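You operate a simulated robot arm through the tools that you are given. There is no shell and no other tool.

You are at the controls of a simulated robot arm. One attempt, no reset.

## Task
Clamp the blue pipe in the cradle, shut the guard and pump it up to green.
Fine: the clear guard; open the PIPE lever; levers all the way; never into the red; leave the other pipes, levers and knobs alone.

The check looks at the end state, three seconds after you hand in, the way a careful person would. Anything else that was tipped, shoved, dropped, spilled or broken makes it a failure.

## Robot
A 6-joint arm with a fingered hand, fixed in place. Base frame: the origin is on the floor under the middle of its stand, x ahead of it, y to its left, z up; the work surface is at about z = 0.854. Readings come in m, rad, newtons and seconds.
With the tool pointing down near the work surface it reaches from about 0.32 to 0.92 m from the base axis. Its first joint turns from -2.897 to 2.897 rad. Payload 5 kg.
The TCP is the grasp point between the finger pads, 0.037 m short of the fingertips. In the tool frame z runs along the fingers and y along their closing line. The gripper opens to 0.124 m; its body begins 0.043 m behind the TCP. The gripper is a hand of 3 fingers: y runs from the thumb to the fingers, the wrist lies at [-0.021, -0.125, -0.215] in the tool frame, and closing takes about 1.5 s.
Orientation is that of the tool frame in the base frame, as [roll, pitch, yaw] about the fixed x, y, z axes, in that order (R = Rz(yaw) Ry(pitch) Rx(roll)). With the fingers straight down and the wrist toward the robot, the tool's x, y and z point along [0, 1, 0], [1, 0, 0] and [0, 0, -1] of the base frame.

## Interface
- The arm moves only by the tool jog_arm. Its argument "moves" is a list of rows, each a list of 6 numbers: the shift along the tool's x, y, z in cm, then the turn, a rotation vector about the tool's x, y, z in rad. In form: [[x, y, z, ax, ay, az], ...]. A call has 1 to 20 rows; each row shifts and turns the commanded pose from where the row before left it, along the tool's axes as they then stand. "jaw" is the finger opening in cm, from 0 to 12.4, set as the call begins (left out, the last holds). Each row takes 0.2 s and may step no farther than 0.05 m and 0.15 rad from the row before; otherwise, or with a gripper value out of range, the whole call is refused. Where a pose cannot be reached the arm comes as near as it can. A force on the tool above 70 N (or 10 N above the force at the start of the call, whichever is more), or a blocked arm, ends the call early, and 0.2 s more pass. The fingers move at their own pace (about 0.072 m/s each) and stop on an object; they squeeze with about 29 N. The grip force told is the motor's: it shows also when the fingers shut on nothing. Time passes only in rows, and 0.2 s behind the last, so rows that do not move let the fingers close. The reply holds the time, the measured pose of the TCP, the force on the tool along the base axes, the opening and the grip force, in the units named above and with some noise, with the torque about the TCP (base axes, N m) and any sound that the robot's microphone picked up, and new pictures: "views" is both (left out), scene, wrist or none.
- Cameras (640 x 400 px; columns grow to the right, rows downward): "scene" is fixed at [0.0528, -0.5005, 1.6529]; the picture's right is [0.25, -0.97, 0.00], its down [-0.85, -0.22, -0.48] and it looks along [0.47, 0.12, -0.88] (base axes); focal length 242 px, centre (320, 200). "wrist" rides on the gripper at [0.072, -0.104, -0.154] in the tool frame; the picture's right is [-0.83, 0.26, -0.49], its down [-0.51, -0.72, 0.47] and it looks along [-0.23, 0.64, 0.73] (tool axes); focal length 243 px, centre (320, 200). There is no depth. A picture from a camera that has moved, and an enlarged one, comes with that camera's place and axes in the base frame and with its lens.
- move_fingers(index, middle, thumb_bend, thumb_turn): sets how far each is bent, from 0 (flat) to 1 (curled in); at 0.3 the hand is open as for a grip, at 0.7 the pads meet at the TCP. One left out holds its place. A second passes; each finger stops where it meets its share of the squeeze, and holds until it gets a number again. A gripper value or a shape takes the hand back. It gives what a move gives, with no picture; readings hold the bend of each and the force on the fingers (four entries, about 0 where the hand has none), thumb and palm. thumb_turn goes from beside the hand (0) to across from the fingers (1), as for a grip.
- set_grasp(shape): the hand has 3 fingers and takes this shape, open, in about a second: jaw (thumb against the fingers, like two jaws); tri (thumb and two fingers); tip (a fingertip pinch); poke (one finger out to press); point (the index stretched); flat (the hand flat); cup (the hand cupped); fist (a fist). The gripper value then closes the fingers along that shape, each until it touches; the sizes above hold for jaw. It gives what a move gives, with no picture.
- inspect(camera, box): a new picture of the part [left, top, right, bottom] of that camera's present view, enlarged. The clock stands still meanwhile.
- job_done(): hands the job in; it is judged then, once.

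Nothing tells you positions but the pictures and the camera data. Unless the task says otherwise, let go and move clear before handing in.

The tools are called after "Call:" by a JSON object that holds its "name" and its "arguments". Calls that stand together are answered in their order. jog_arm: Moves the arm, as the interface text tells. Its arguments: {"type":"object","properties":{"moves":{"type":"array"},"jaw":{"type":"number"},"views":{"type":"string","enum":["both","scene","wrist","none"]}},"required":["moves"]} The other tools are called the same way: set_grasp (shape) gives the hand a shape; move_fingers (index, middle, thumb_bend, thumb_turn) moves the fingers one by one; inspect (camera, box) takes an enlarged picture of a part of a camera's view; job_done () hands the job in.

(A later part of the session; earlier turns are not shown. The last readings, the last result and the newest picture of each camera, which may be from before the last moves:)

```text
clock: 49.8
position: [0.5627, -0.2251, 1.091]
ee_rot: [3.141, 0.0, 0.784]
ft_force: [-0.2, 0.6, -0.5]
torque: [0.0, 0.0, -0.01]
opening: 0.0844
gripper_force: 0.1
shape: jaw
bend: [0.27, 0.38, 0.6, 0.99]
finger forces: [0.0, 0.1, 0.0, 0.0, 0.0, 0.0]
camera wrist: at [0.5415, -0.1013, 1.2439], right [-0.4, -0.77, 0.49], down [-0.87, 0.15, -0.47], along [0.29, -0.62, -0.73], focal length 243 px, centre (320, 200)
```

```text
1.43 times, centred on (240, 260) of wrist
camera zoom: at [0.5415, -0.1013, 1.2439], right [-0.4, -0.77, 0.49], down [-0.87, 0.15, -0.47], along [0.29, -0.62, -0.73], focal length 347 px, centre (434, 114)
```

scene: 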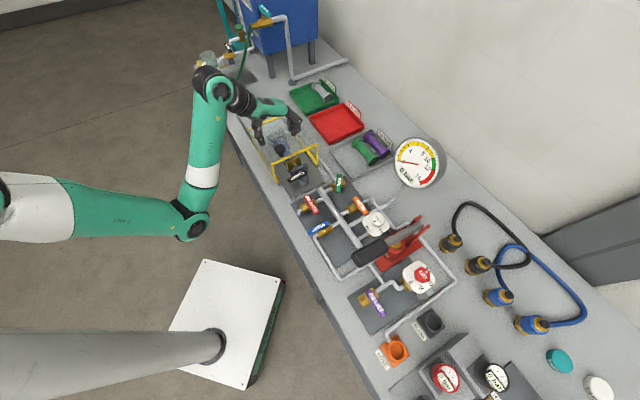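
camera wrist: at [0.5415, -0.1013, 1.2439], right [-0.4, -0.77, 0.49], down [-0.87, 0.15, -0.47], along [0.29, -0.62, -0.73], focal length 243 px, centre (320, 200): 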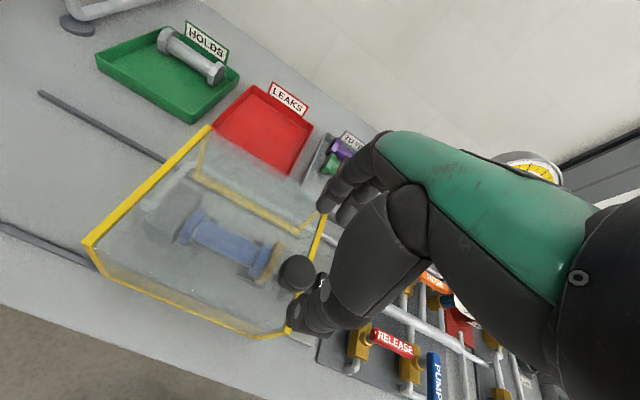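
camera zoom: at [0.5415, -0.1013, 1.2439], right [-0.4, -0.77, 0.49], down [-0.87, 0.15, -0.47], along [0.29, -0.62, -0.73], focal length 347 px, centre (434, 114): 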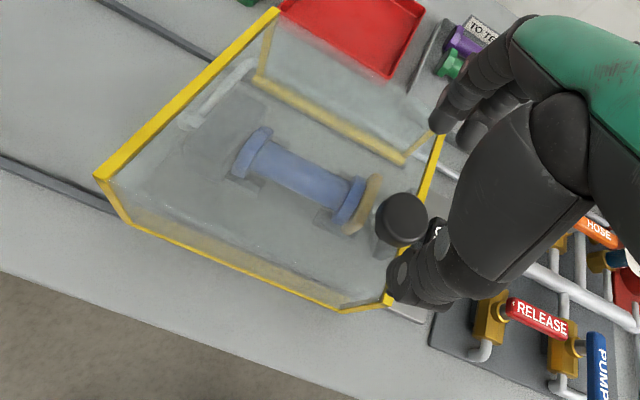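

The guard is shut over the clamped pipe. To finish the PIPE lever without touching HOSE or RELEASE, I'll turn the hand 60° so the fingers hook the lever from its trailing side, then move above it.

Call:
{"name": "jog_arm", "arguments": {"moves": [[0, 0, -1.0, 0, 0, 0.1496], [0, 0, 0, 0, 0, 0.1496], [0, 0, 0, 0, 0, 0.1496], [0, 0, 0, 0, 0, 0.1496], [0, 0, 0, 0, 0, 0.1496], [0, 0, 0, 0, 0, 0.1496], [0, 0, 0, 0, 0, 0.1496], [0.39, 4.28, 0, 0, 0, 0], [0.39, 4.28, 0, 0, 0, 0], [0.39, 4.28, 0, 0, 0, 0], [0.39, 4.28, 0, 0, 0, 0], [0.39, 4.28, 0, 0, 0, 0], [0, 0, 3.0, 0, 0, 0], [0, 0, 0, 0, 0, 0]], "jaw": 8}}

Call:
{"name": "inspect", "arguments": {"camera": "scene", "box": [275, 115, 395, 235]}}

Call:
{"name": "inspect", "arguments": {"camera": "wrist", "box": [120, 120, 440, 400]}}

```text
clock: 52.8
position: [0.5616, -0.4899, 0.9842]
ee_rot: [-3.141, 0.0, -0.262]
ft_force: [-0.5, -0.1, 0.1]
torque: [-0.02, 0.02, 0.0]
opening: 0.08
gripper_force: 0.1
shape: jaw
bend: [0.28, 0.39, 0.62, 1.0]
finger forces: [0.0, 0.0, 0.0, 0.0, 0.1, 0.0]
out of reach, approached as far as the arm can: row 3, 4, 5, 6, 7
camera wrist: at [0.6599, -0.409, 1.1382], right [-0.87, -0.04, 0.49], down [-0.3, 0.83, -0.47], along [-0.39, -0.56, -0.73], focal length 243 px, centre (320, 200)
```

scene: 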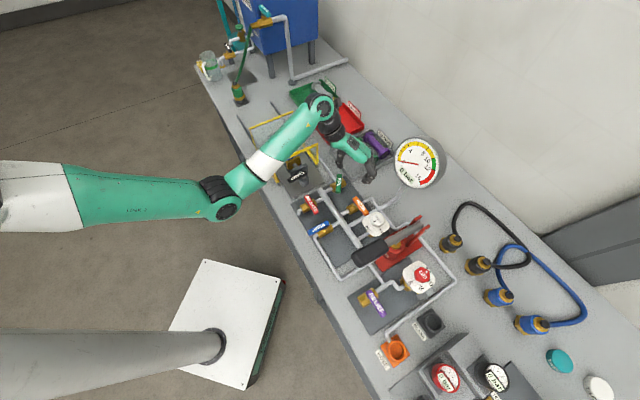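
wrist: 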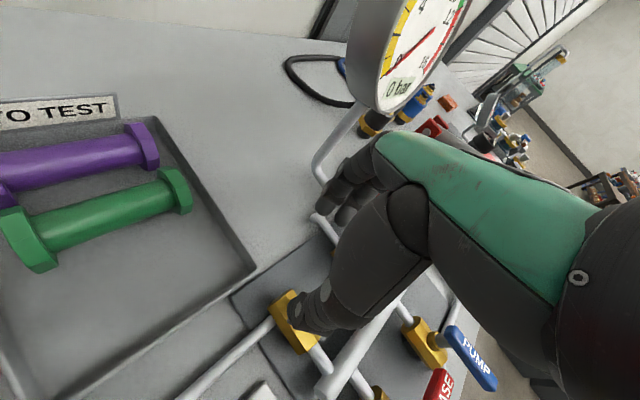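

```text
3.33 times, centred on (335, 175) of scene
camera zoom: at [0.0528, -0.5005, 1.6529], right [0.25, -0.97, 0.0], down [-0.85, -0.22, -0.48], along [0.47, 0.12, -0.88], focal length 805 px, centre (270, 283)
```

zoom: 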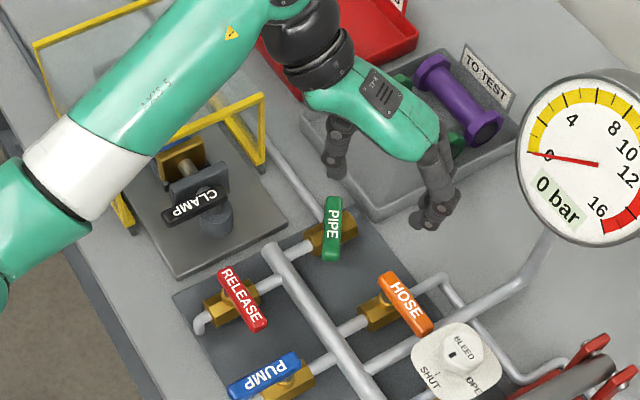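

```text
1.43 times, centred on (280, 260) of wrist
camera zoom: at [0.6599, -0.409, 1.1382], right [-0.87, -0.04, 0.49], down [-0.3, 0.83, -0.47], along [-0.39, -0.56, -0.73], focal length 347 px, centre (377, 114)
```

zoom: 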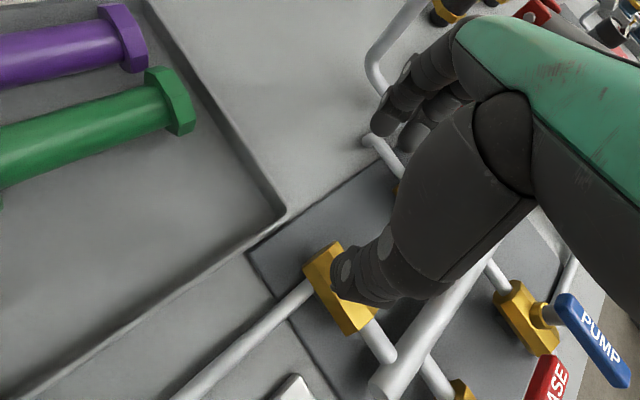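

The arm couldn't hold position while turning, so the hand ended lower and farther out than planned. I'll check that the guard and the other levers weren't disturbed.

Call:
{"name": "inspect", "arguments": {"camera": "scene", "box": [230, 90, 350, 210]}}

Call:
{"name": "inspect", "arguments": {"camera": "scene", "box": [320, 120, 400, 200]}}

```text
3.33 times, centred on (290, 150) of scene
camera zoom: at [0.0528, -0.5005, 1.6529], right [0.25, -0.97, 0.0], down [-0.85, -0.22, -0.48], along [0.47, 0.12, -0.88], focal length 805 px, centre (420, 367)
```

zoom: 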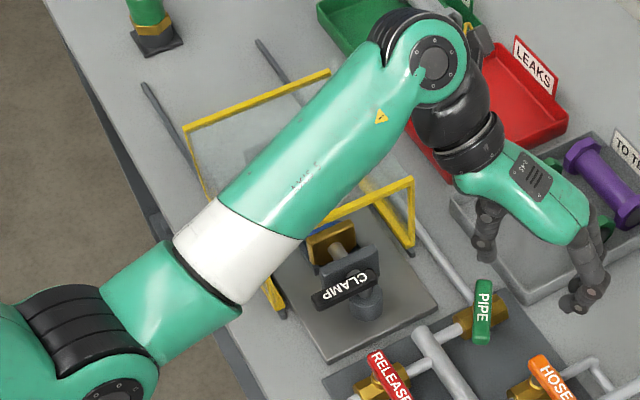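

```text
5.00 times, centred on (360, 160) of scene
camera zoom: at [0.0528, -0.5005, 1.6529], right [0.25, -0.97, 0.0], down [-0.85, -0.22, -0.48], along [0.47, 0.12, -0.88], focal length 1208 px, centre (120, 400)
```

zoom: 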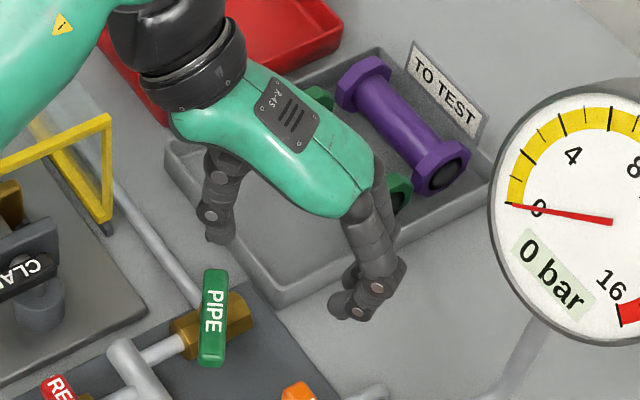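

Nothing was disturbed and the guard is unchanged. From the measured pose I'll move to the start position on the trailing side of the PIPE lever.

Call:
{"name": "jog_arm", "arguments": {"moves": [[-2.4, -2.1, 0, 0, 0, 0], [-2.4, -2.1, 0, 0, 0, 0], [0, 0, 0, 0, 0, 0]]}}

Call:
{"name": "inspect", "arguments": {"camera": "scene", "box": [300, 130, 400, 230]}}

Call:
{"name": "inspect", "arguments": {"camera": "wrist", "box": [160, 120, 440, 400]}}

```text
clock: 53.6
position: [0.5249, -0.439, 0.9858]
ee_rot: [3.141, 0.001, -0.261]
ft_force: [-0.5, -0.4, 0.7]
torque: [0.02, -0.01, -0.02]
opening: 0.0801
gripper_force: 0.1
shape: jaw
bend: [0.28, 0.39, 0.62, 1.0]
finger forces: [0.0, 0.0, 0.0, 0.0, 0.0, 0.1]
camera wrist: at [0.6237, -0.3568, 1.1389], right [-0.87, -0.04, 0.49], down [-0.3, 0.83, -0.47], along [-0.39, -0.56, -0.73], focal length 243 px, centre (320, 200)
```

scene: 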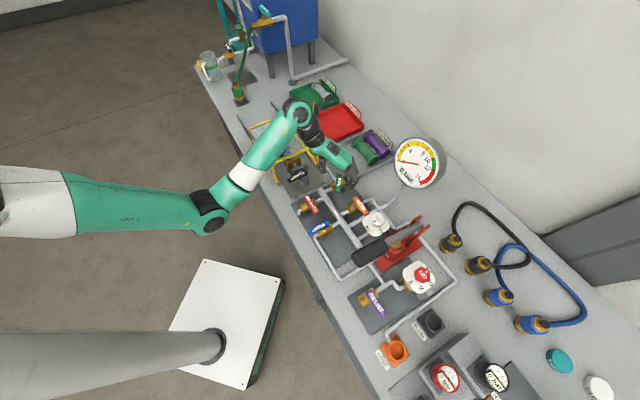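
wrist: 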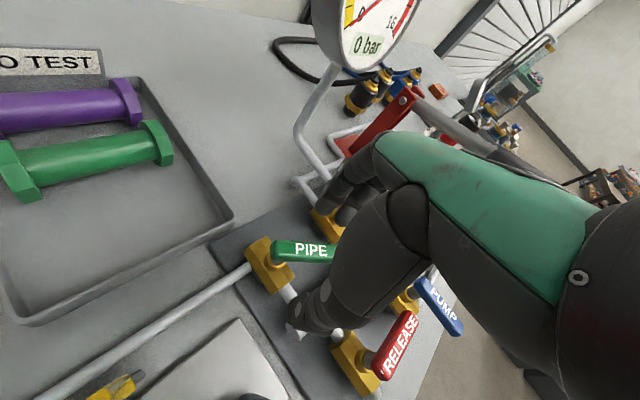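

```text
4.00 times, centred on (350, 180) of scene
camera zoom: at [0.0528, -0.5005, 1.6529], right [0.25, -0.97, 0.0], down [-0.85, -0.22, -0.48], along [0.47, 0.12, -0.88], focal length 966 px, centre (200, 280)
```

zoom: 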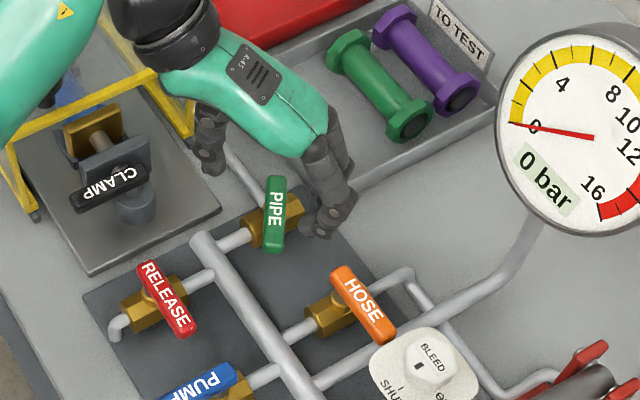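

```text
1.43 times, centred on (300, 260) of wrist
camera zoom: at [0.6237, -0.3568, 1.1389], right [-0.87, -0.04, 0.49], down [-0.3, 0.83, -0.47], along [-0.39, -0.56, -0.73], focal length 347 px, centre (349, 114)
```

zoom: 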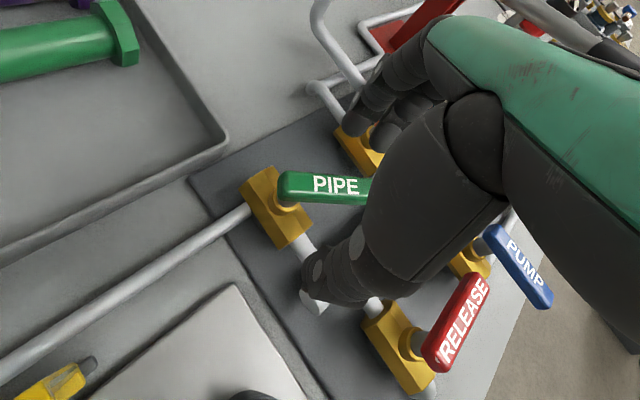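

The hand is where I want it. The PIPE lever sits between the thumb and fingers at about 34° and the HOSE lever is clear. Lowering carefully.

Call:
{"name": "jog_arm", "arguments": {"moves": [[0.18, 0.36, 1.5, 0, 0, 0], [0, 0, 2.0, 0, 0, 0], [0, 0, 1.5, 0, 0, 0], [0, 0, 0, 0, 0, 0]]}}

Call:
{"name": "inspect", "arguments": {"camera": "scene", "box": [310, 140, 390, 220]}}

Call:
{"name": "inspect", "arguments": {"camera": "wrist", "box": [160, 120, 440, 400]}}

```text
clock: 54.6
position: [0.5264, -0.443, 0.9346]
ee_rot: [3.141, -0.002, -0.262]
ft_force: [-0.6, -0.6, 0.6]
torque: [0.01, 0.0, 0.0]
opening: 0.0802
gripper_force: 0.1
shape: jaw
bend: [0.28, 0.39, 0.62, 1.0]
finger forces: [0.0, 0.0, 0.1, 0.1, 0.0, 0.0]
camera wrist: at [0.6243, -0.3611, 1.0884], right [-0.87, -0.04, 0.49], down [-0.3, 0.83, -0.47], along [-0.39, -0.56, -0.73], focal length 243 px, centre (320, 200)
```

scene: 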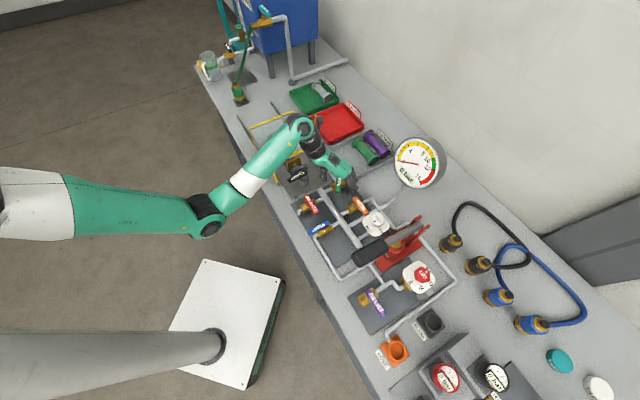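
wrist: 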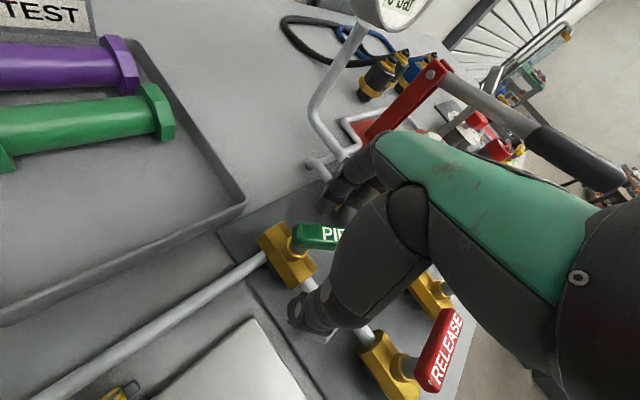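

```text
5.00 times, centred on (350, 180) of scene
camera zoom: at [0.0528, -0.5005, 1.6529], right [0.25, -0.97, 0.0], down [-0.85, -0.22, -0.48], along [0.47, 0.12, -0.88], focal length 1208 px, centre (170, 300)
```

zoom: 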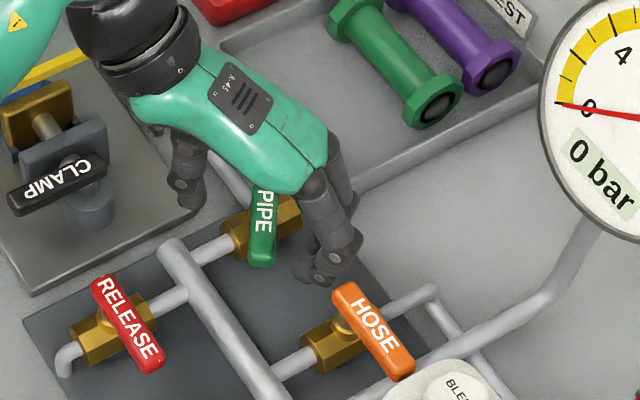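

```text
1.43 times, centred on (300, 260) of wrist
camera zoom: at [0.6243, -0.3611, 1.0884], right [-0.87, -0.04, 0.49], down [-0.3, 0.83, -0.47], along [-0.39, -0.56, -0.73], focal length 347 px, centre (349, 114)
```

zoom: 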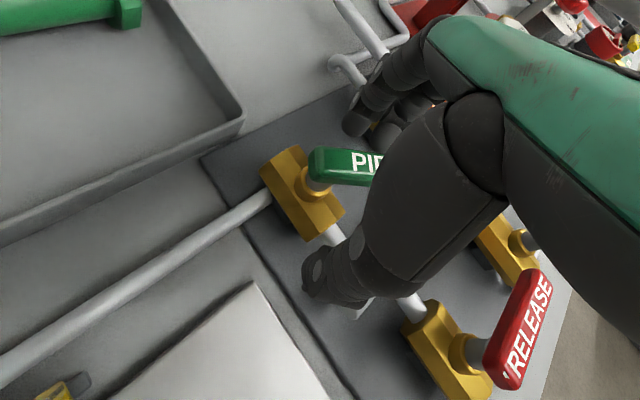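

No contact, and the fingers are on the trailing side of the lever. I'll narrow the jaw a little to keep the thumb away from the clamp, then pull the lever round in steps.

Call:
{"name": "jog_arm", "arguments": {"moves": [[0, 0, 0, 0, 0, 0], [-0.92, -0.98, 0, 0, 0, 0], [-0.92, -0.98, 0, 0, 0, 0], [0, 0, 0, 0, 0, 0]], "jaw": 6.5, "views": "none"}}

Call:
{"name": "inspect", "arguments": {"camera": "scene", "box": [310, 140, 390, 220]}}

Call:
{"name": "inspect", "arguments": {"camera": "wrist", "box": [160, 120, 440, 400]}}

```text
clock: 55.6
position: [0.5119, -0.4181, 0.9357]
ee_rot: [-3.141, 0.001, -0.262]
ft_force: [0.0, -0.2, -0.1]
torque: [0.01, 0.01, 0.03]
opening: 0.0653
gripper_force: 0.0
shape: jaw
bend: [0.74, 0.44, 0.68, 1.0]
finger forces: [0.0, 0.5, 0.1, 0.0, 0.0, 0.1]
```

```text
5.00 times, centred on (350, 180) of scene
camera zoom: at [0.0528, -0.5005, 1.6529], right [0.25, -0.97, 0.0], down [-0.85, -0.22, -0.48], along [0.47, 0.12, -0.88], focal length 1208 px, centre (170, 300)
```

zoom: 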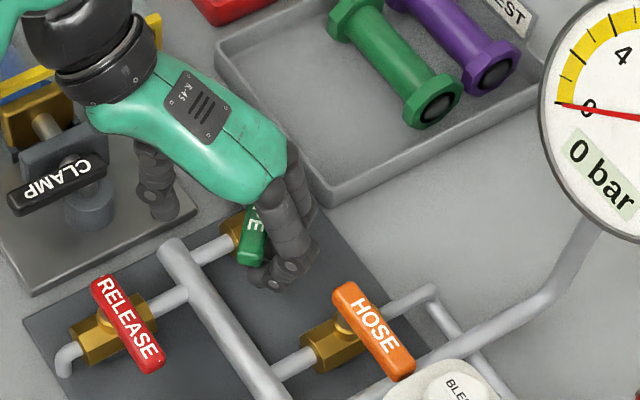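

```text
1.43 times, centred on (300, 260) of wrist
camera zoom: at [0.611, -0.3369, 1.0883], right [-0.87, -0.04, 0.49], down [-0.3, 0.83, -0.47], along [-0.39, -0.56, -0.73], focal length 347 px, centre (349, 114)
```

zoom: 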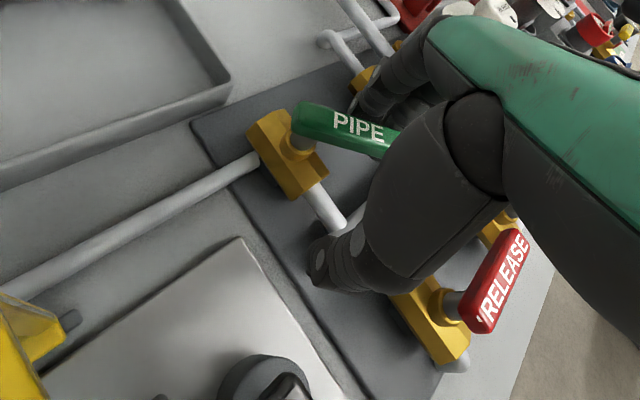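

Call:
{"name": "jog_arm", "arguments": {"moves": [[-0.81, -1.28, 0, 0, 0, 0], [-0.29, -1.2, 0, 0, 0, 0], [0, 0, 0, 0, 0, 0]], "views": "none"}}

Call:
{"name": "inspect", "arguments": {"camera": "scene", "box": [300, 140, 380, 220]}}

Call:
{"name": "inspect", "arguments": {"camera": "wrist", "box": [160, 120, 440, 400]}}

```text
clock: 56.4
position: [0.5086, -0.3913, 0.9373]
ee_rot: [-3.141, 0.001, -0.261]
ft_force: [-0.3, -1.1, 0.2]
torque: [0.03, 0.02, 0.03]
opening: 0.0653
gripper_force: 0.1
shape: jaw
bend: [0.74, 0.44, 0.68, 1.0]
finger forces: [0.0, 0.1, 0.1, 0.1, 0.0, 0.0]
```

```text
5.00 times, centred on (340, 180) of scene
camera zoom: at [0.0528, -0.5005, 1.6529], right [0.25, -0.97, 0.0], down [-0.85, -0.22, -0.48], along [0.47, 0.12, -0.88], focal length 1208 px, centre (220, 300)
```

zoom: 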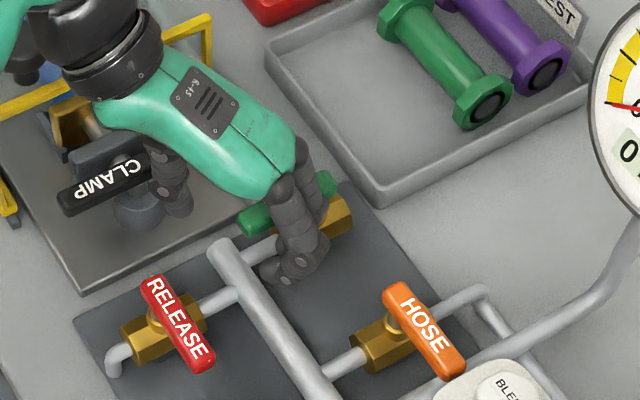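

```text
1.43 times, centred on (300, 260) of wrist
camera zoom: at [0.6069, -0.3107, 1.0895], right [-0.87, -0.04, 0.49], down [-0.3, 0.83, -0.47], along [-0.39, -0.56, -0.73], focal length 347 px, centre (349, 114)
```

zoom: 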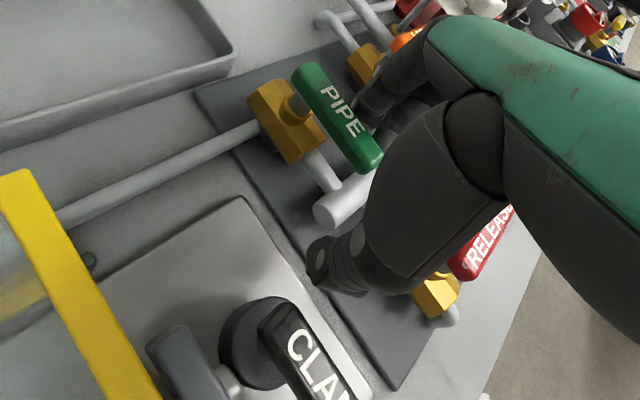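

The PIPE lever reads about 90° in both cameras. I'll push slightly farther to confirm it's at its stop.

Call:
{"name": "jog_arm", "arguments": {"moves": [[0.25, -0.43, 0, 0, 0, 0], [0.2, -0.35, 0, 0, 0, 0], [0, 0, 0, 0, 0, 0]], "views": "none"}}

Call:
{"name": "inspect", "arguments": {"camera": "scene", "box": [300, 140, 380, 220]}}

Call:
{"name": "inspect", "arguments": {"camera": "wrist", "box": [160, 120, 440, 400]}}

```text
clock: 57.2
position: [0.5148, -0.3861, 0.9365]
ee_rot: [-3.141, -0.002, -0.263]
ft_force: [-3.5, -1.8, -0.9]
torque: [0.01, 0.08, -0.16]
opening: 0.0666
gripper_force: 0.0
shape: jaw
bend: [0.74, 0.44, 0.68, 1.0]
finger forces: [4.1, 0.0, 0.0, 0.0, 0.0, 0.0]
```

```text
5.00 times, centred on (340, 180) of scene
camera zoom: at [0.0528, -0.5005, 1.6529], right [0.25, -0.97, 0.0], down [-0.85, -0.22, -0.48], along [0.47, 0.12, -0.88], focal length 1208 px, centre (220, 300)
```

zoom: 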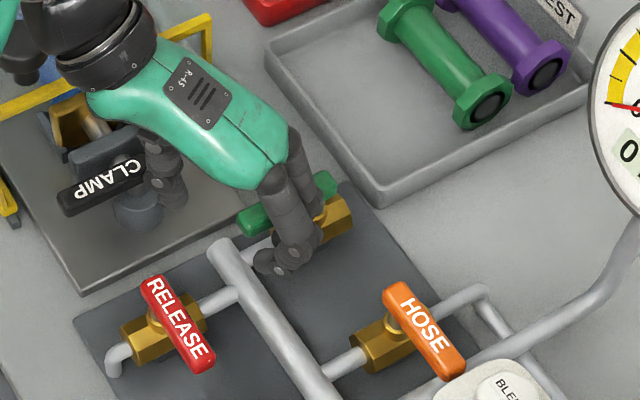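

```text
1.43 times, centred on (300, 260) of wrist
camera zoom: at [0.6136, -0.3045, 1.0887], right [-0.87, -0.04, 0.49], down [-0.3, 0.83, -0.47], along [-0.39, -0.56, -0.73], focal length 347 px, centre (349, 114)
```

zoom: 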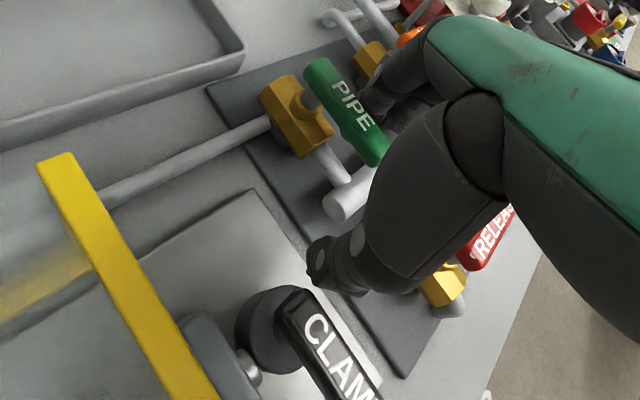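

Call:
{"name": "jog_arm", "arguments": {"moves": [[0.2, -0.35, 0, 0, 0, 0], [0, 0, 0, 0, 0, 0]], "views": "none"}}

Call:
{"name": "inspect", "arguments": {"camera": "scene", "box": [300, 140, 380, 220]}}

```text
clock: 57.8
position: [0.517, -0.383, 0.936]
ee_rot: [-3.141, 0.001, -0.263]
ft_force: [-8.2, -3.6, -0.8]
torque: [-0.02, 0.05, -0.38]
opening: 0.0681
gripper_force: 0.0
shape: jaw
bend: [0.73, 0.44, 0.68, 1.0]
finger forces: [8.8, 0.0, 0.0, 0.0, 0.0, 0.1]
```

```text
5.00 times, centred on (340, 180) of scene
camera zoom: at [0.0528, -0.5005, 1.6529], right [0.25, -0.97, 0.0], down [-0.85, -0.22, -0.48], along [0.47, 0.12, -0.88], focal length 1208 px, centre (220, 300)
```

zoom: 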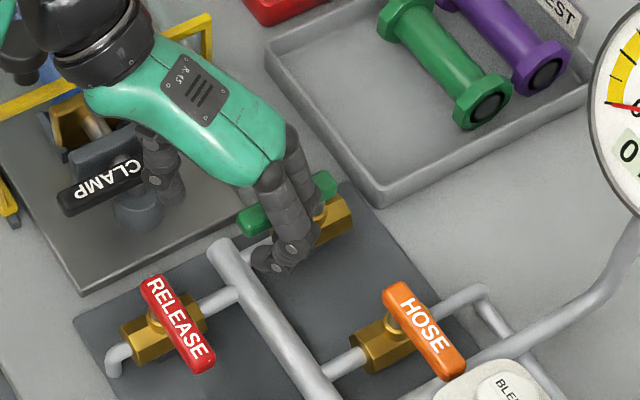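

PIPE is fully open, hard on its stop. I'll back the fingers off, rise clear, and then look at the pump.

Call:
{"name": "jog_arm", "arguments": {"moves": [[-0.6, 1.04, 0, 0, 0, 0], [-0.2, 0.35, 0, 0, 0, 0], [0, 0, -3, 0, 0, 0], [0, 0, -4, 0, 0, 0], [0, 0, -4, 0, 0, 0], [0, 0, 0, 0, 0, 0]]}}

Call:
{"name": "inspect", "arguments": {"camera": "scene", "box": [300, 140, 460, 260]}}

Call:
{"name": "inspect", "arguments": {"camera": "wrist", "box": [200, 0, 640, 280]}}

```text
clock: 59.2
position: [0.5063, -0.3945, 1.0431]
ee_rot: [3.141, 0.001, -0.261]
ft_force: [0.7, 0.6, -0.5]
torque: [-0.05, 0.0, -0.02]
opening: 0.0651
gripper_force: 0.0
shape: jaw
bend: [0.74, 0.44, 0.68, 1.0]
finger forces: [0.0, 0.0, 0.0, 0.0, 0.0, 0.1]
camera wrist: at [0.6047, -0.313, 1.1968], right [-0.87, -0.04, 0.49], down [-0.3, 0.83, -0.47], along [-0.39, -0.56, -0.73], focal length 243 px, centre (320, 200)
```

scene: 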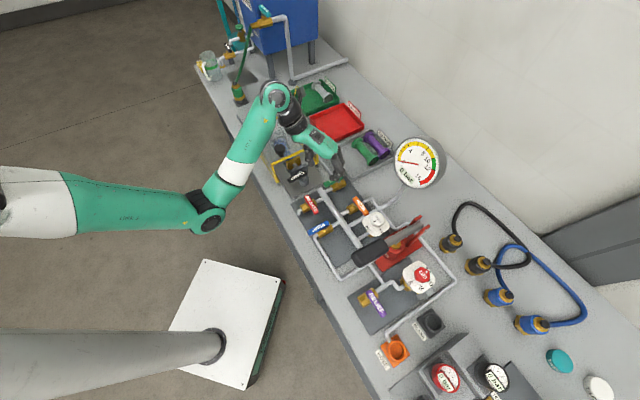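
wrist: 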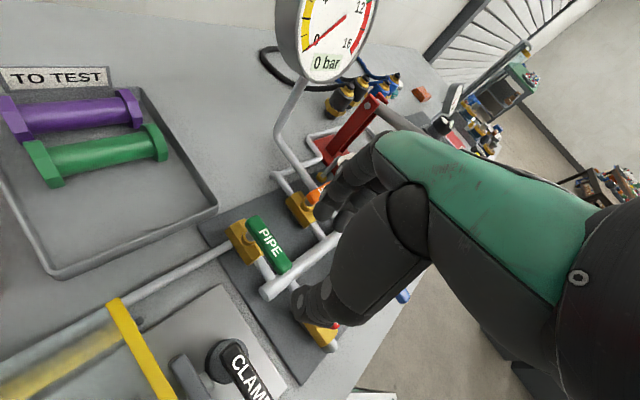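

```text
3.33 times, centred on (380, 200) of scene
camera zoom: at [0.0528, -0.5005, 1.6529], right [0.25, -0.97, 0.0], down [-0.85, -0.22, -0.48], along [0.47, 0.12, -0.88], focal length 805 px, centre (120, 200)
```

zoom: 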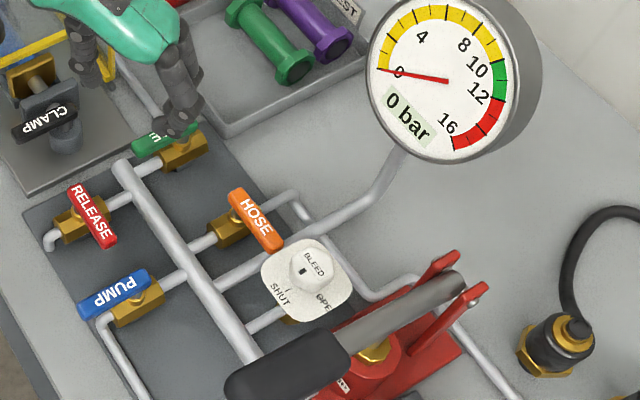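

```text
1.43 times, centred on (420, 140) of wrist
camera zoom: at [0.6047, -0.313, 1.1968], right [-0.87, -0.04, 0.49], down [-0.3, 0.83, -0.47], along [-0.39, -0.56, -0.73], focal length 347 px, centre (177, 286)
```

zoom: 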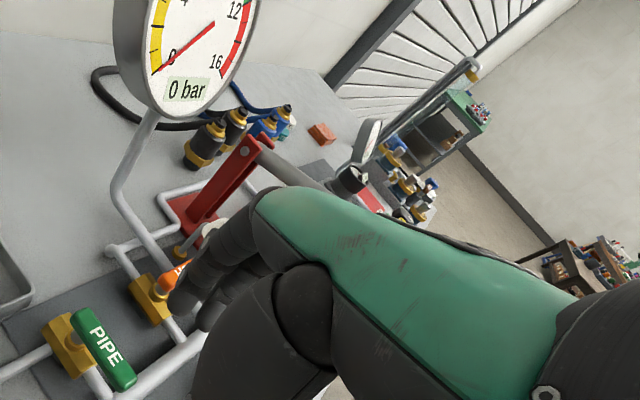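

PIPE is open and the gauge reads 0 bar. Green looks like 10–12 bar. I'll turn the hand square to the pump handle and move nearer to see how it sits.

Call:
{"name": "jog_arm", "arguments": {"moves": [[0, 0, -1, 0, 0, 0.131], [0, 0, 0, 0, 0, 0.131], [0, 0, 0, 0, 0, 0.131], [0, 0, 0, 0, 0, 0.131], [-1.2, 3.5, -1.6, 0, 0, 0], [-1.2, 3.5, -1.6, 0, 0, 0], [-1.2, 3.5, -1.6, 0, 0, 0], [-1.2, 3.5, -1.6, 0, 0, 0], [0, 0, 0, 0, 0, 0]]}}

Call:
{"name": "inspect", "arguments": {"camera": "wrist", "box": [120, 0, 440, 260]}}

Call:
{"name": "inspect", "arguments": {"camera": "scene", "box": [300, 160, 480, 310]}}

```text
clock: 61.2
position: [0.3945, -0.5306, 1.0415]
ee_rot: [3.14, 0.0, -0.784]
ft_force: [-0.4, -0.1, 1.1]
torque: [0.03, 0.0, -0.01]
opening: 0.0655
gripper_force: 0.1
shape: jaw
bend: [0.74, 0.44, 0.68, 1.0]
finger forces: [0.0, 0.1, 0.1, 0.1, 0.0, 0.1]
out of reach, approached as far as the arm can: row 1, 2, 3, 4, 5, 6, 7
camera wrist: at [0.5211, -0.5074, 1.1935], right [-0.77, 0.4, 0.49], down [0.15, 0.87, -0.47], along [-0.62, -0.29, -0.73], focal length 243 px, centre (320, 200)
```

scene: 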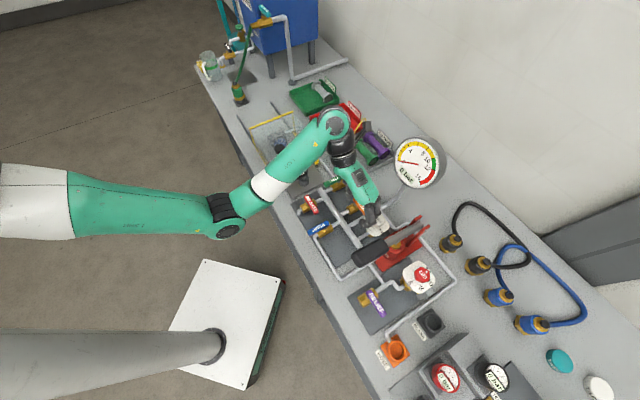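
wrist: 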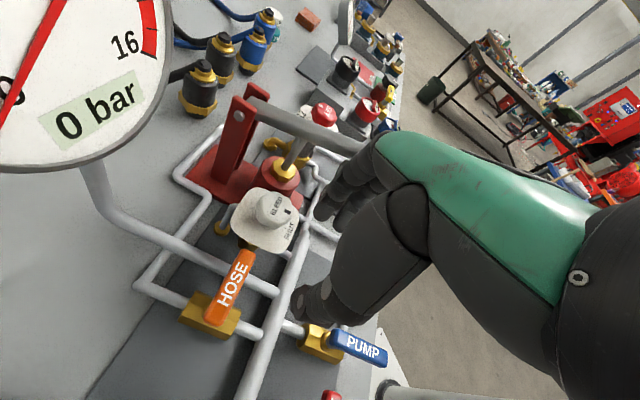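

```text
1.54 times, centred on (280, 130) of wrist
camera zoom: at [0.5211, -0.5074, 1.1935], right [-0.77, 0.4, 0.49], down [0.15, 0.87, -0.47], along [-0.62, -0.29, -0.73], focal length 373 px, centre (382, 308)
```

zoom: 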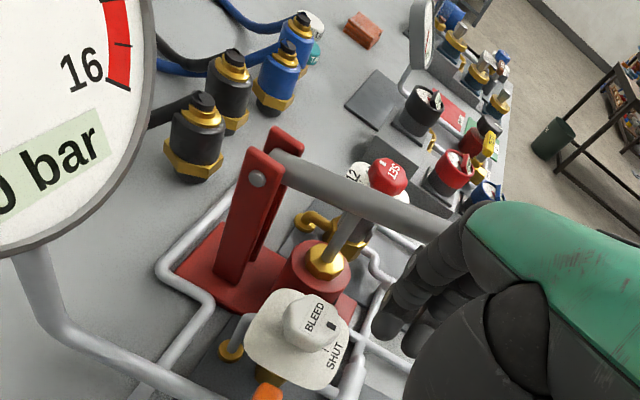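

```text
2.67 times, centred on (390, 235) of scene
camera zoom: at [0.0528, -0.5005, 1.6529], right [0.25, -0.97, 0.0], down [-0.85, -0.22, -0.48], along [0.47, 0.12, -0.88], focal length 644 px, centre (133, 107)
```

zoom: 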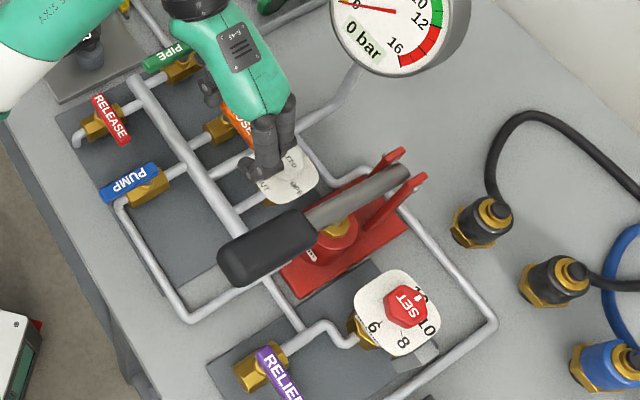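

The handle is raised about 18°, with its grip centre near s=-0.23, n=0.587, z=1.064. I'll test how far up the arm can go in this hand orientation before approaching it.

Call:
{"name": "jog_arm", "arguments": {"moves": [[0, 0, -2.5, 0, 0, 0], [0, 0, -2.5, 0, 0, 0], [0, 0, -2.5, 0, 0, 0], [0, 0, 0, 0, 0, 0]], "views": "none"}}

```text
clock: 62.2
position: [0.3991, -0.5672, 1.0791]
ee_rot: [3.138, -0.003, -0.783]
ft_force: [-0.4, -0.8, 0.3]
torque: [-0.02, -0.02, 0.03]
opening: 0.0653
gripper_force: 0.1
shape: jaw
bend: [0.74, 0.44, 0.68, 1.0]
finger forces: [0.0, 0.0, 0.1, 0.0, 0.1, 0.1]
out of reach, approached as far as the arm can: row 1, 2, 3
```

Going higher in this orientation pushes the hand outward, so I'll take the handle differently: from the front, thumb under and fingers over. First I'll turn the hand back to face the bench.

Call:
{"name": "jog_arm", "arguments": {"moves": [[0, -1.0, 0, 0, 0, -0.1428], [0, -1.0, 0, 0, 0, -0.1428], [0, 0, 0, 0, 0, -0.1428], [0, 0, 0, 0, 0, -0.1428], [0, 0, 0, 0, 0, -0.1428], [0, 0, 0, 0, 0, -0.1428], [0, 0, 0, 0, 0, -0.1428], [0, 0, 0, 0, 0, -0.1428], [0, 0, 0, 0, 0, -0.1428], [0, 0, 0, 0, 0, -0.1428], [0, 0, 0, 0, 0, -0.1428], [0, -3.5, 0, 0, 0, 0], [0, -3.5, 0, 0, 0, 0], [0, -3.5, 0, 0, 0, 0], [0, 0, 0, 0, 0, 0]]}}

Call:
{"name": "inspect", "arguments": {"camera": "scene", "box": [290, 150, 470, 300]}}

Call:
{"name": "inspect", "arguments": {"camera": "wrist", "box": [240, 120, 640, 400]}}

```text
clock: 65.4
position: [0.3377, -0.476, 1.0808]
ee_rot: [-3.141, -0.001, 0.783]
ft_force: [-0.1, 0.3, 0.0]
torque: [0.03, -0.01, 0.0]
opening: 0.0654
gripper_force: 0.0
shape: jaw
bend: [0.74, 0.44, 0.68, 1.0]
finger forces: [0.0, 0.0, 0.0, 0.1, 0.0, 0.1]
camera wrist: at [0.3173, -0.3518, 1.2333], right [-0.4, -0.77, 0.49], down [-0.87, 0.15, -0.47], along [0.29, -0.62, -0.73], focal length 243 px, centre (320, 200)
```

scene: 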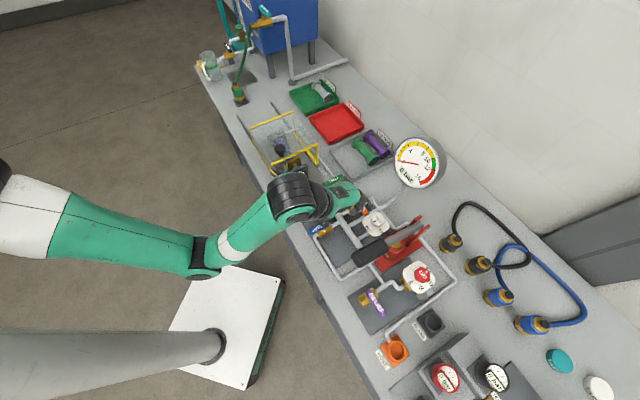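
wrist: 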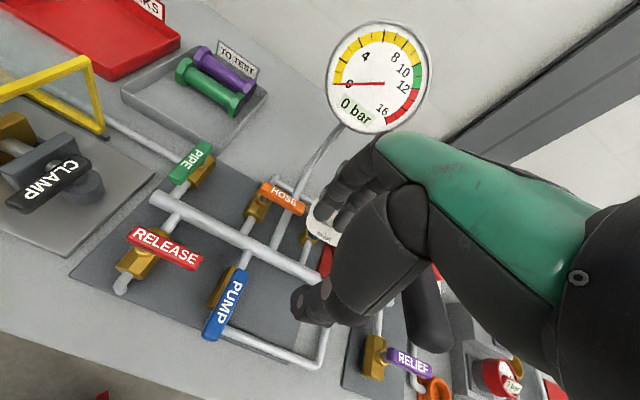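

```text
2.67 times, centred on (380, 225) of scene
camera zoom: at [0.0528, -0.5005, 1.6529], right [0.25, -0.97, 0.0], down [-0.85, -0.22, -0.48], along [0.47, 0.12, -0.88], focal length 644 px, centre (160, 133)
```

zoom: 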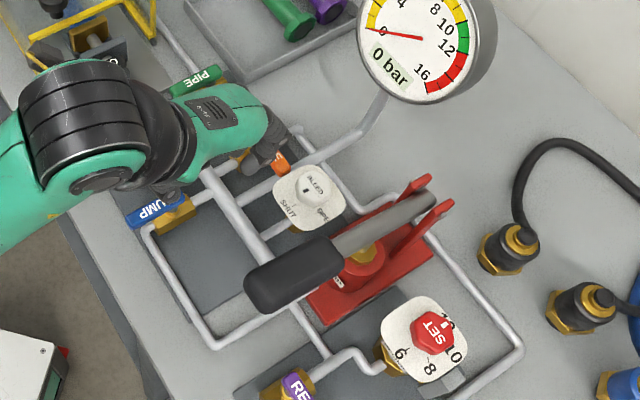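

```text
1.43 times, centred on (440, 260) of wrist
camera zoom: at [0.3173, -0.3518, 1.2333], right [-0.4, -0.77, 0.49], down [-0.87, 0.15, -0.47], along [0.29, -0.62, -0.73], focal length 347 px, centre (149, 114)
```

zoom: 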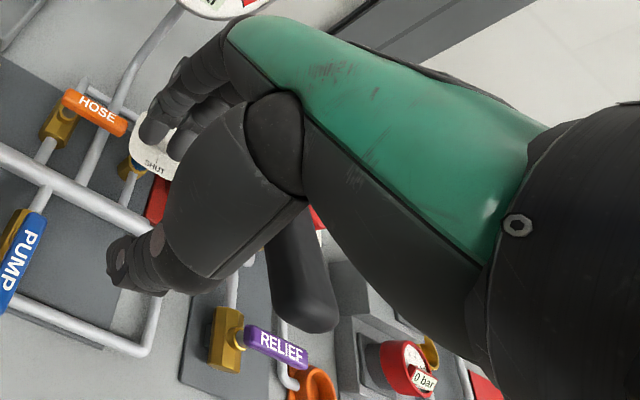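

Facing the bench again at s≈-0.10. The grip end triangulates to about s=-0.222, n=0.544, z=1.068. Now I'll pitch the hand so the fingers point away from the robot, in stages.

Call:
{"name": "jog_arm", "arguments": {"moves": [[0, 0, 0, -0.14, 0, 0], [0, 0, 0, -0.14, 0, 0], [0, 0, 0, -0.14, 0, 0], [0, 0, 0, -0.14, 0, 0], [0, 0, 0, 0, 0, 0]], "jaw": 8, "views": "scene"}}

```text
clock: 66.6
position: [0.3387, -0.4768, 1.0806]
ee_rot: [2.579, 0.001, 0.784]
ft_force: [-1.0, 0.1, 0.2]
torque: [0.02, 0.01, 0.0]
opening: 0.0796
gripper_force: 0.0
shape: jaw
bend: [0.73, 0.39, 0.62, 1.0]
finger forces: [0.0, 0.0, 0.0, 0.0, 0.0, 0.1]
```

scene: 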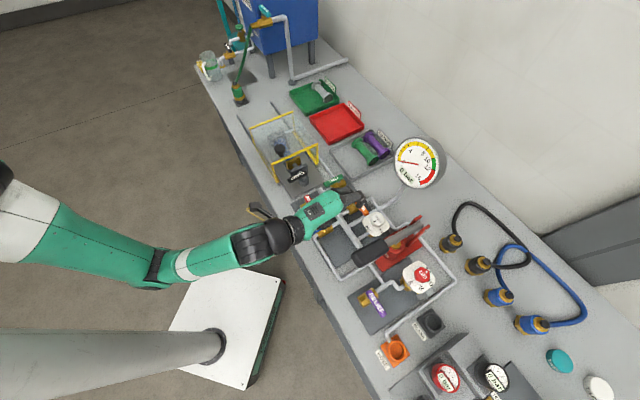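

Call:
{"name": "jog_arm", "arguments": {"moves": [[0, 0, 0, -0.14, 0, 0], [0, 0, 0, -0.14, 0, 0], [0, 0, 0, -0.14, 0, 0], [0, 0, 0, -0.14, 0, 0], [0, 0, 0, 0, 0, 0]]}}

Call:
{"name": "inspect", "arguments": {"camera": "scene", "box": [270, 160, 450, 310]}}

Call:
{"name": "inspect", "arguments": {"camera": "wrist", "box": [160, 60, 520, 340]}}

```text
clock: 67.8
position: [0.3386, -0.4774, 1.0804]
ee_rot: [2.021, 0.0, 0.781]
ft_force: [0.3, -0.1, -0.3]
torque: [-0.04, -0.01, 0.02]
opening: 0.0796
gripper_force: 0.0
shape: jaw
bend: [0.73, 0.39, 0.62, 1.0]
finger forces: [0.0, 0.0, 0.0, 0.0, 0.0, 0.0]
camera wrist: at [0.261, -0.2964, 1.0522], right [-0.82, -0.35, 0.45], down [-0.28, -0.44, -0.85], along [0.5, -0.83, 0.26], focal length 243 px, centre (320, 200)
```

scene: 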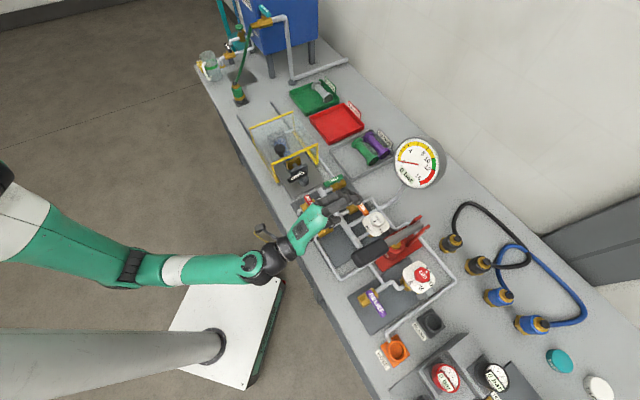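
wrist: 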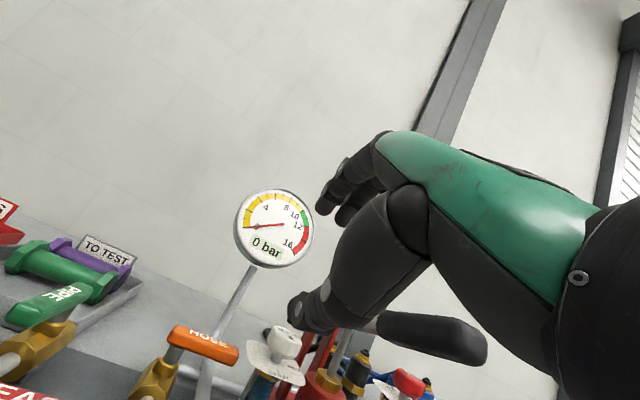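

```text
2.67 times, centred on (360, 235) of scene
camera zoom: at [0.0528, -0.5005, 1.6529], right [0.25, -0.97, 0.0], down [-0.85, -0.22, -0.48], along [0.47, 0.12, -0.88], focal length 644 px, centre (213, 107)
```

zoom: 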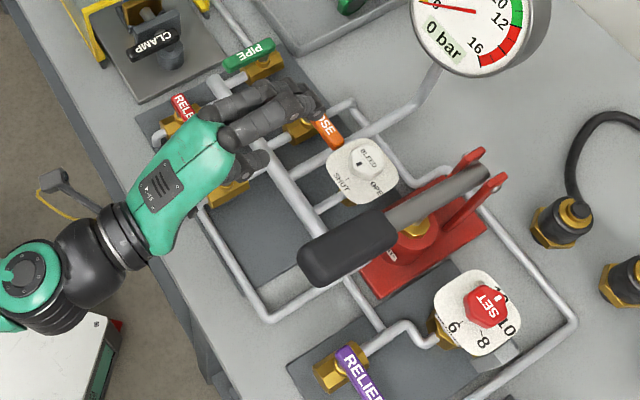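

```text
1.43 times, centred on (340, 200) of wrist
camera zoom: at [0.261, -0.2964, 1.0522], right [-0.82, -0.35, 0.45], down [-0.28, -0.44, -0.85], along [0.5, -0.83, 0.26], focal length 347 px, centre (291, 200)
```

zoom: 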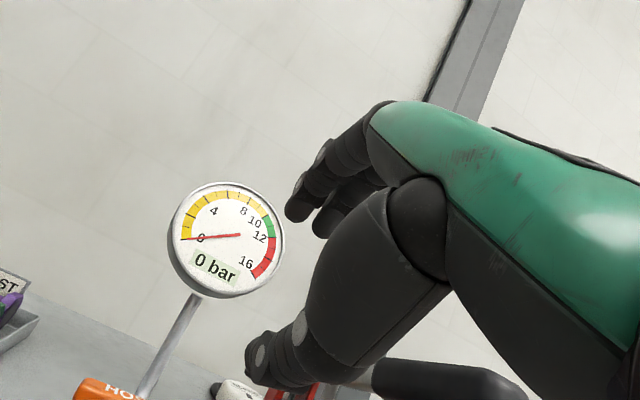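

The hand now points forward with fingers above and thumb below. The grip axis runs from about (n=0.545, z=1.056) to (0.64, 1.035) at s≈-0.223. I'll drop to grip height and slide sideways toward it, stopping short to check.

Call:
{"name": "jog_arm", "arguments": {"moves": [[0, -1.33, 0.81, 0, 0, 0], [0, -1.33, 0.81, 0, 0, 0], [-2.5, 0, 0, 0, 0, 0], [-2.5, 0, 0, 0, 0, 0], [0, 0, 0, 0, 0, 0]]}}

Call:
{"name": "inspect", "arguments": {"camera": "scene", "box": [290, 170, 430, 290]}}

Call:
{"name": "inspect", "arguments": {"camera": "wrist", "box": [240, 120, 520, 400]}}

```text
clock: 69.0
position: [0.3047, -0.5158, 1.0488]
ee_rot: [2.021, -0.001, 0.786]
ft_force: [0.1, -0.9, -0.4]
torque: [0.0, 0.01, -0.01]
opening: 0.0797
gripper_force: 0.1
shape: jaw
bend: [0.73, 0.39, 0.62, 1.0]
finger forces: [0.0, 0.1, 0.1, 0.0, 0.0, 0.1]
camera wrist: at [0.2279, -0.3349, 1.0215], right [-0.82, -0.35, 0.45], down [-0.28, -0.44, -0.85], along [0.5, -0.83, 0.26], focal length 243 px, centre (320, 200)
```

scene: 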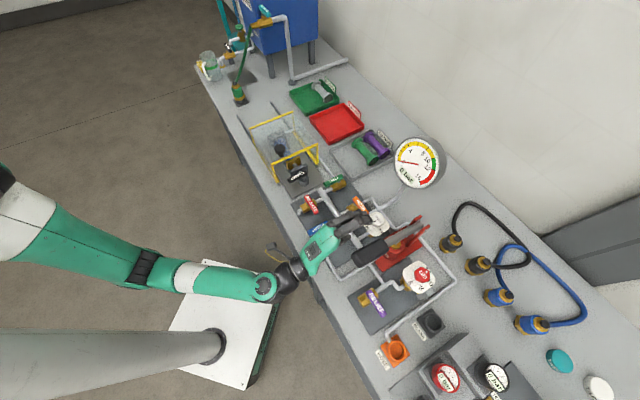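
wrist: 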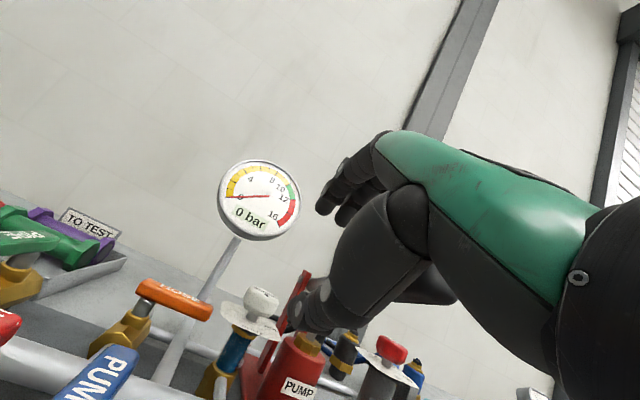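

```text
3.33 times, centred on (360, 230) of scene
camera zoom: at [0.0528, -0.5005, 1.6529], right [0.25, -0.97, 0.0], down [-0.85, -0.22, -0.48], along [0.47, 0.12, -0.88], focal length 805 px, centre (187, 100)
```

zoom: 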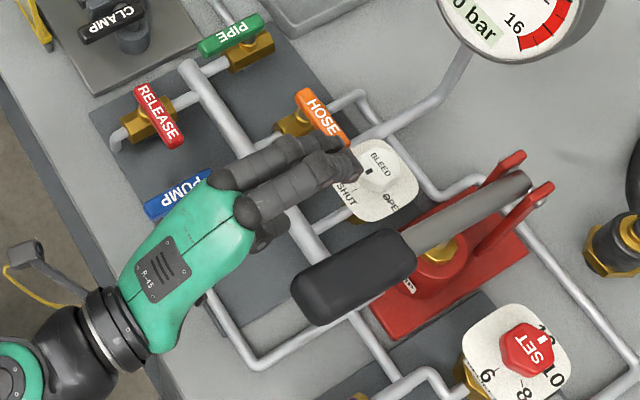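

```text
1.43 times, centred on (380, 260) of wrist
camera zoom: at [0.2279, -0.3349, 1.0215], right [-0.82, -0.35, 0.45], down [-0.28, -0.44, -0.85], along [0.5, -0.83, 0.26], focal length 347 px, centre (234, 114)
```

zoom: 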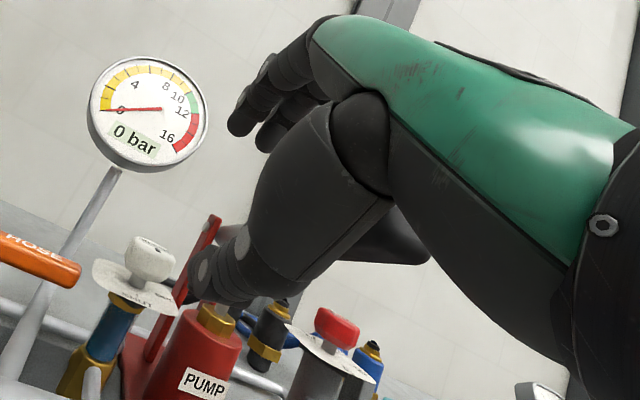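

Call:
{"name": "jog_arm", "arguments": {"moves": [[0, -0.26, -1.0, 0, 0, 0], [-2.0, 0, 0, 0, 0, 0], [-2.0, 0, 0, 0, 0, 0], [-1.5, 0, 0, 0, 0, 0], [0, 0, 0, 0, 0, 0]]}}

Call:
{"name": "inspect", "arguments": {"camera": "scene", "box": [300, 180, 420, 290]}}

Call:
{"name": "inspect", "arguments": {"camera": "wrist", "box": [180, 60, 500, 320]}}

```text
clock: 70.2
position: [0.2583, -0.5465, 1.0505]
ee_rot: [2.022, -0.001, 0.786]
ft_force: [-0.2, -0.2, 0.1]
torque: [0.01, -0.02, 0.0]
opening: 0.0796
gripper_force: 0.0
shape: jaw
bend: [0.73, 0.39, 0.62, 1.0]
finger forces: [0.0, 0.0, 0.0, 0.1, 0.0, 0.0]
camera wrist: at [0.1821, -0.366, 1.0237], right [-0.82, -0.35, 0.45], down [-0.28, -0.44, -0.86], along [0.5, -0.83, 0.26], focal length 243 px, centre (320, 200)
```

scene: 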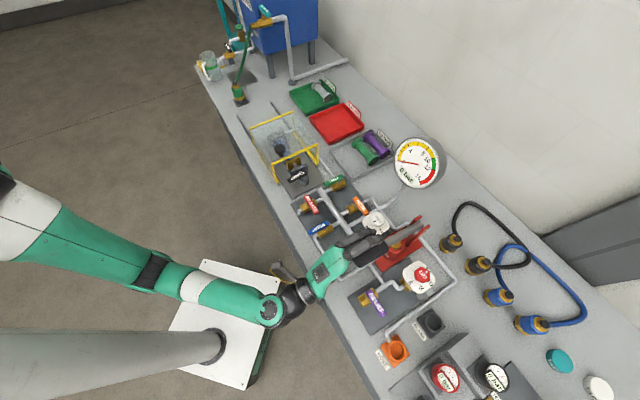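
wrist: 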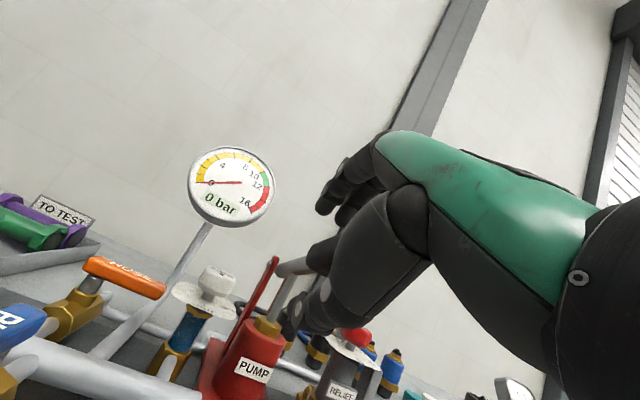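

```text
3.64 times, centred on (360, 235) of scene
camera zoom: at [0.0528, -0.5005, 1.6529], right [0.25, -0.97, 0.0], down [-0.85, -0.22, -0.48], along [0.47, 0.12, -0.88], focal length 879 px, centre (174, 73)
```

zoom: 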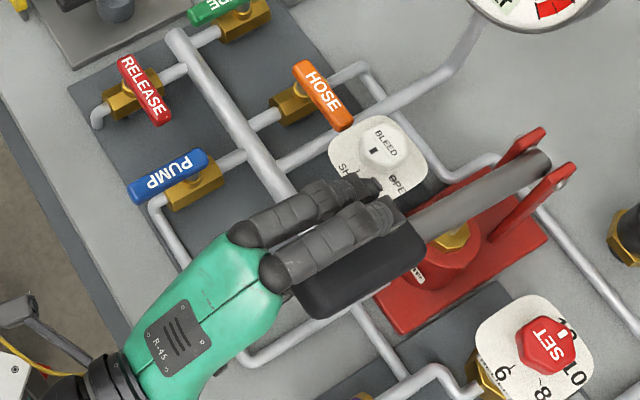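

```text
1.54 times, centred on (340, 190) of wrist
camera zoom: at [0.1821, -0.366, 1.0237], right [-0.82, -0.35, 0.45], down [-0.28, -0.44, -0.86], along [0.5, -0.83, 0.26], focal length 373 px, centre (289, 215)
```

zoom: 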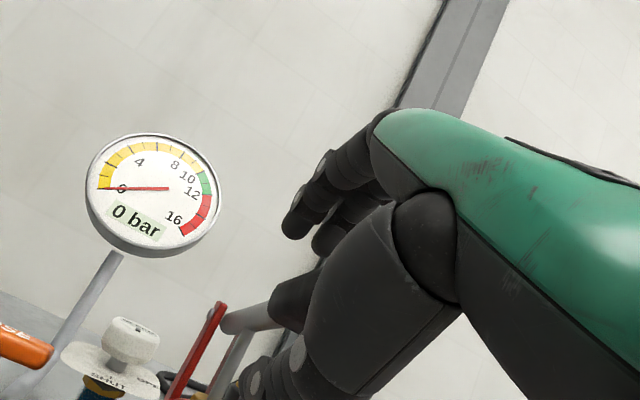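

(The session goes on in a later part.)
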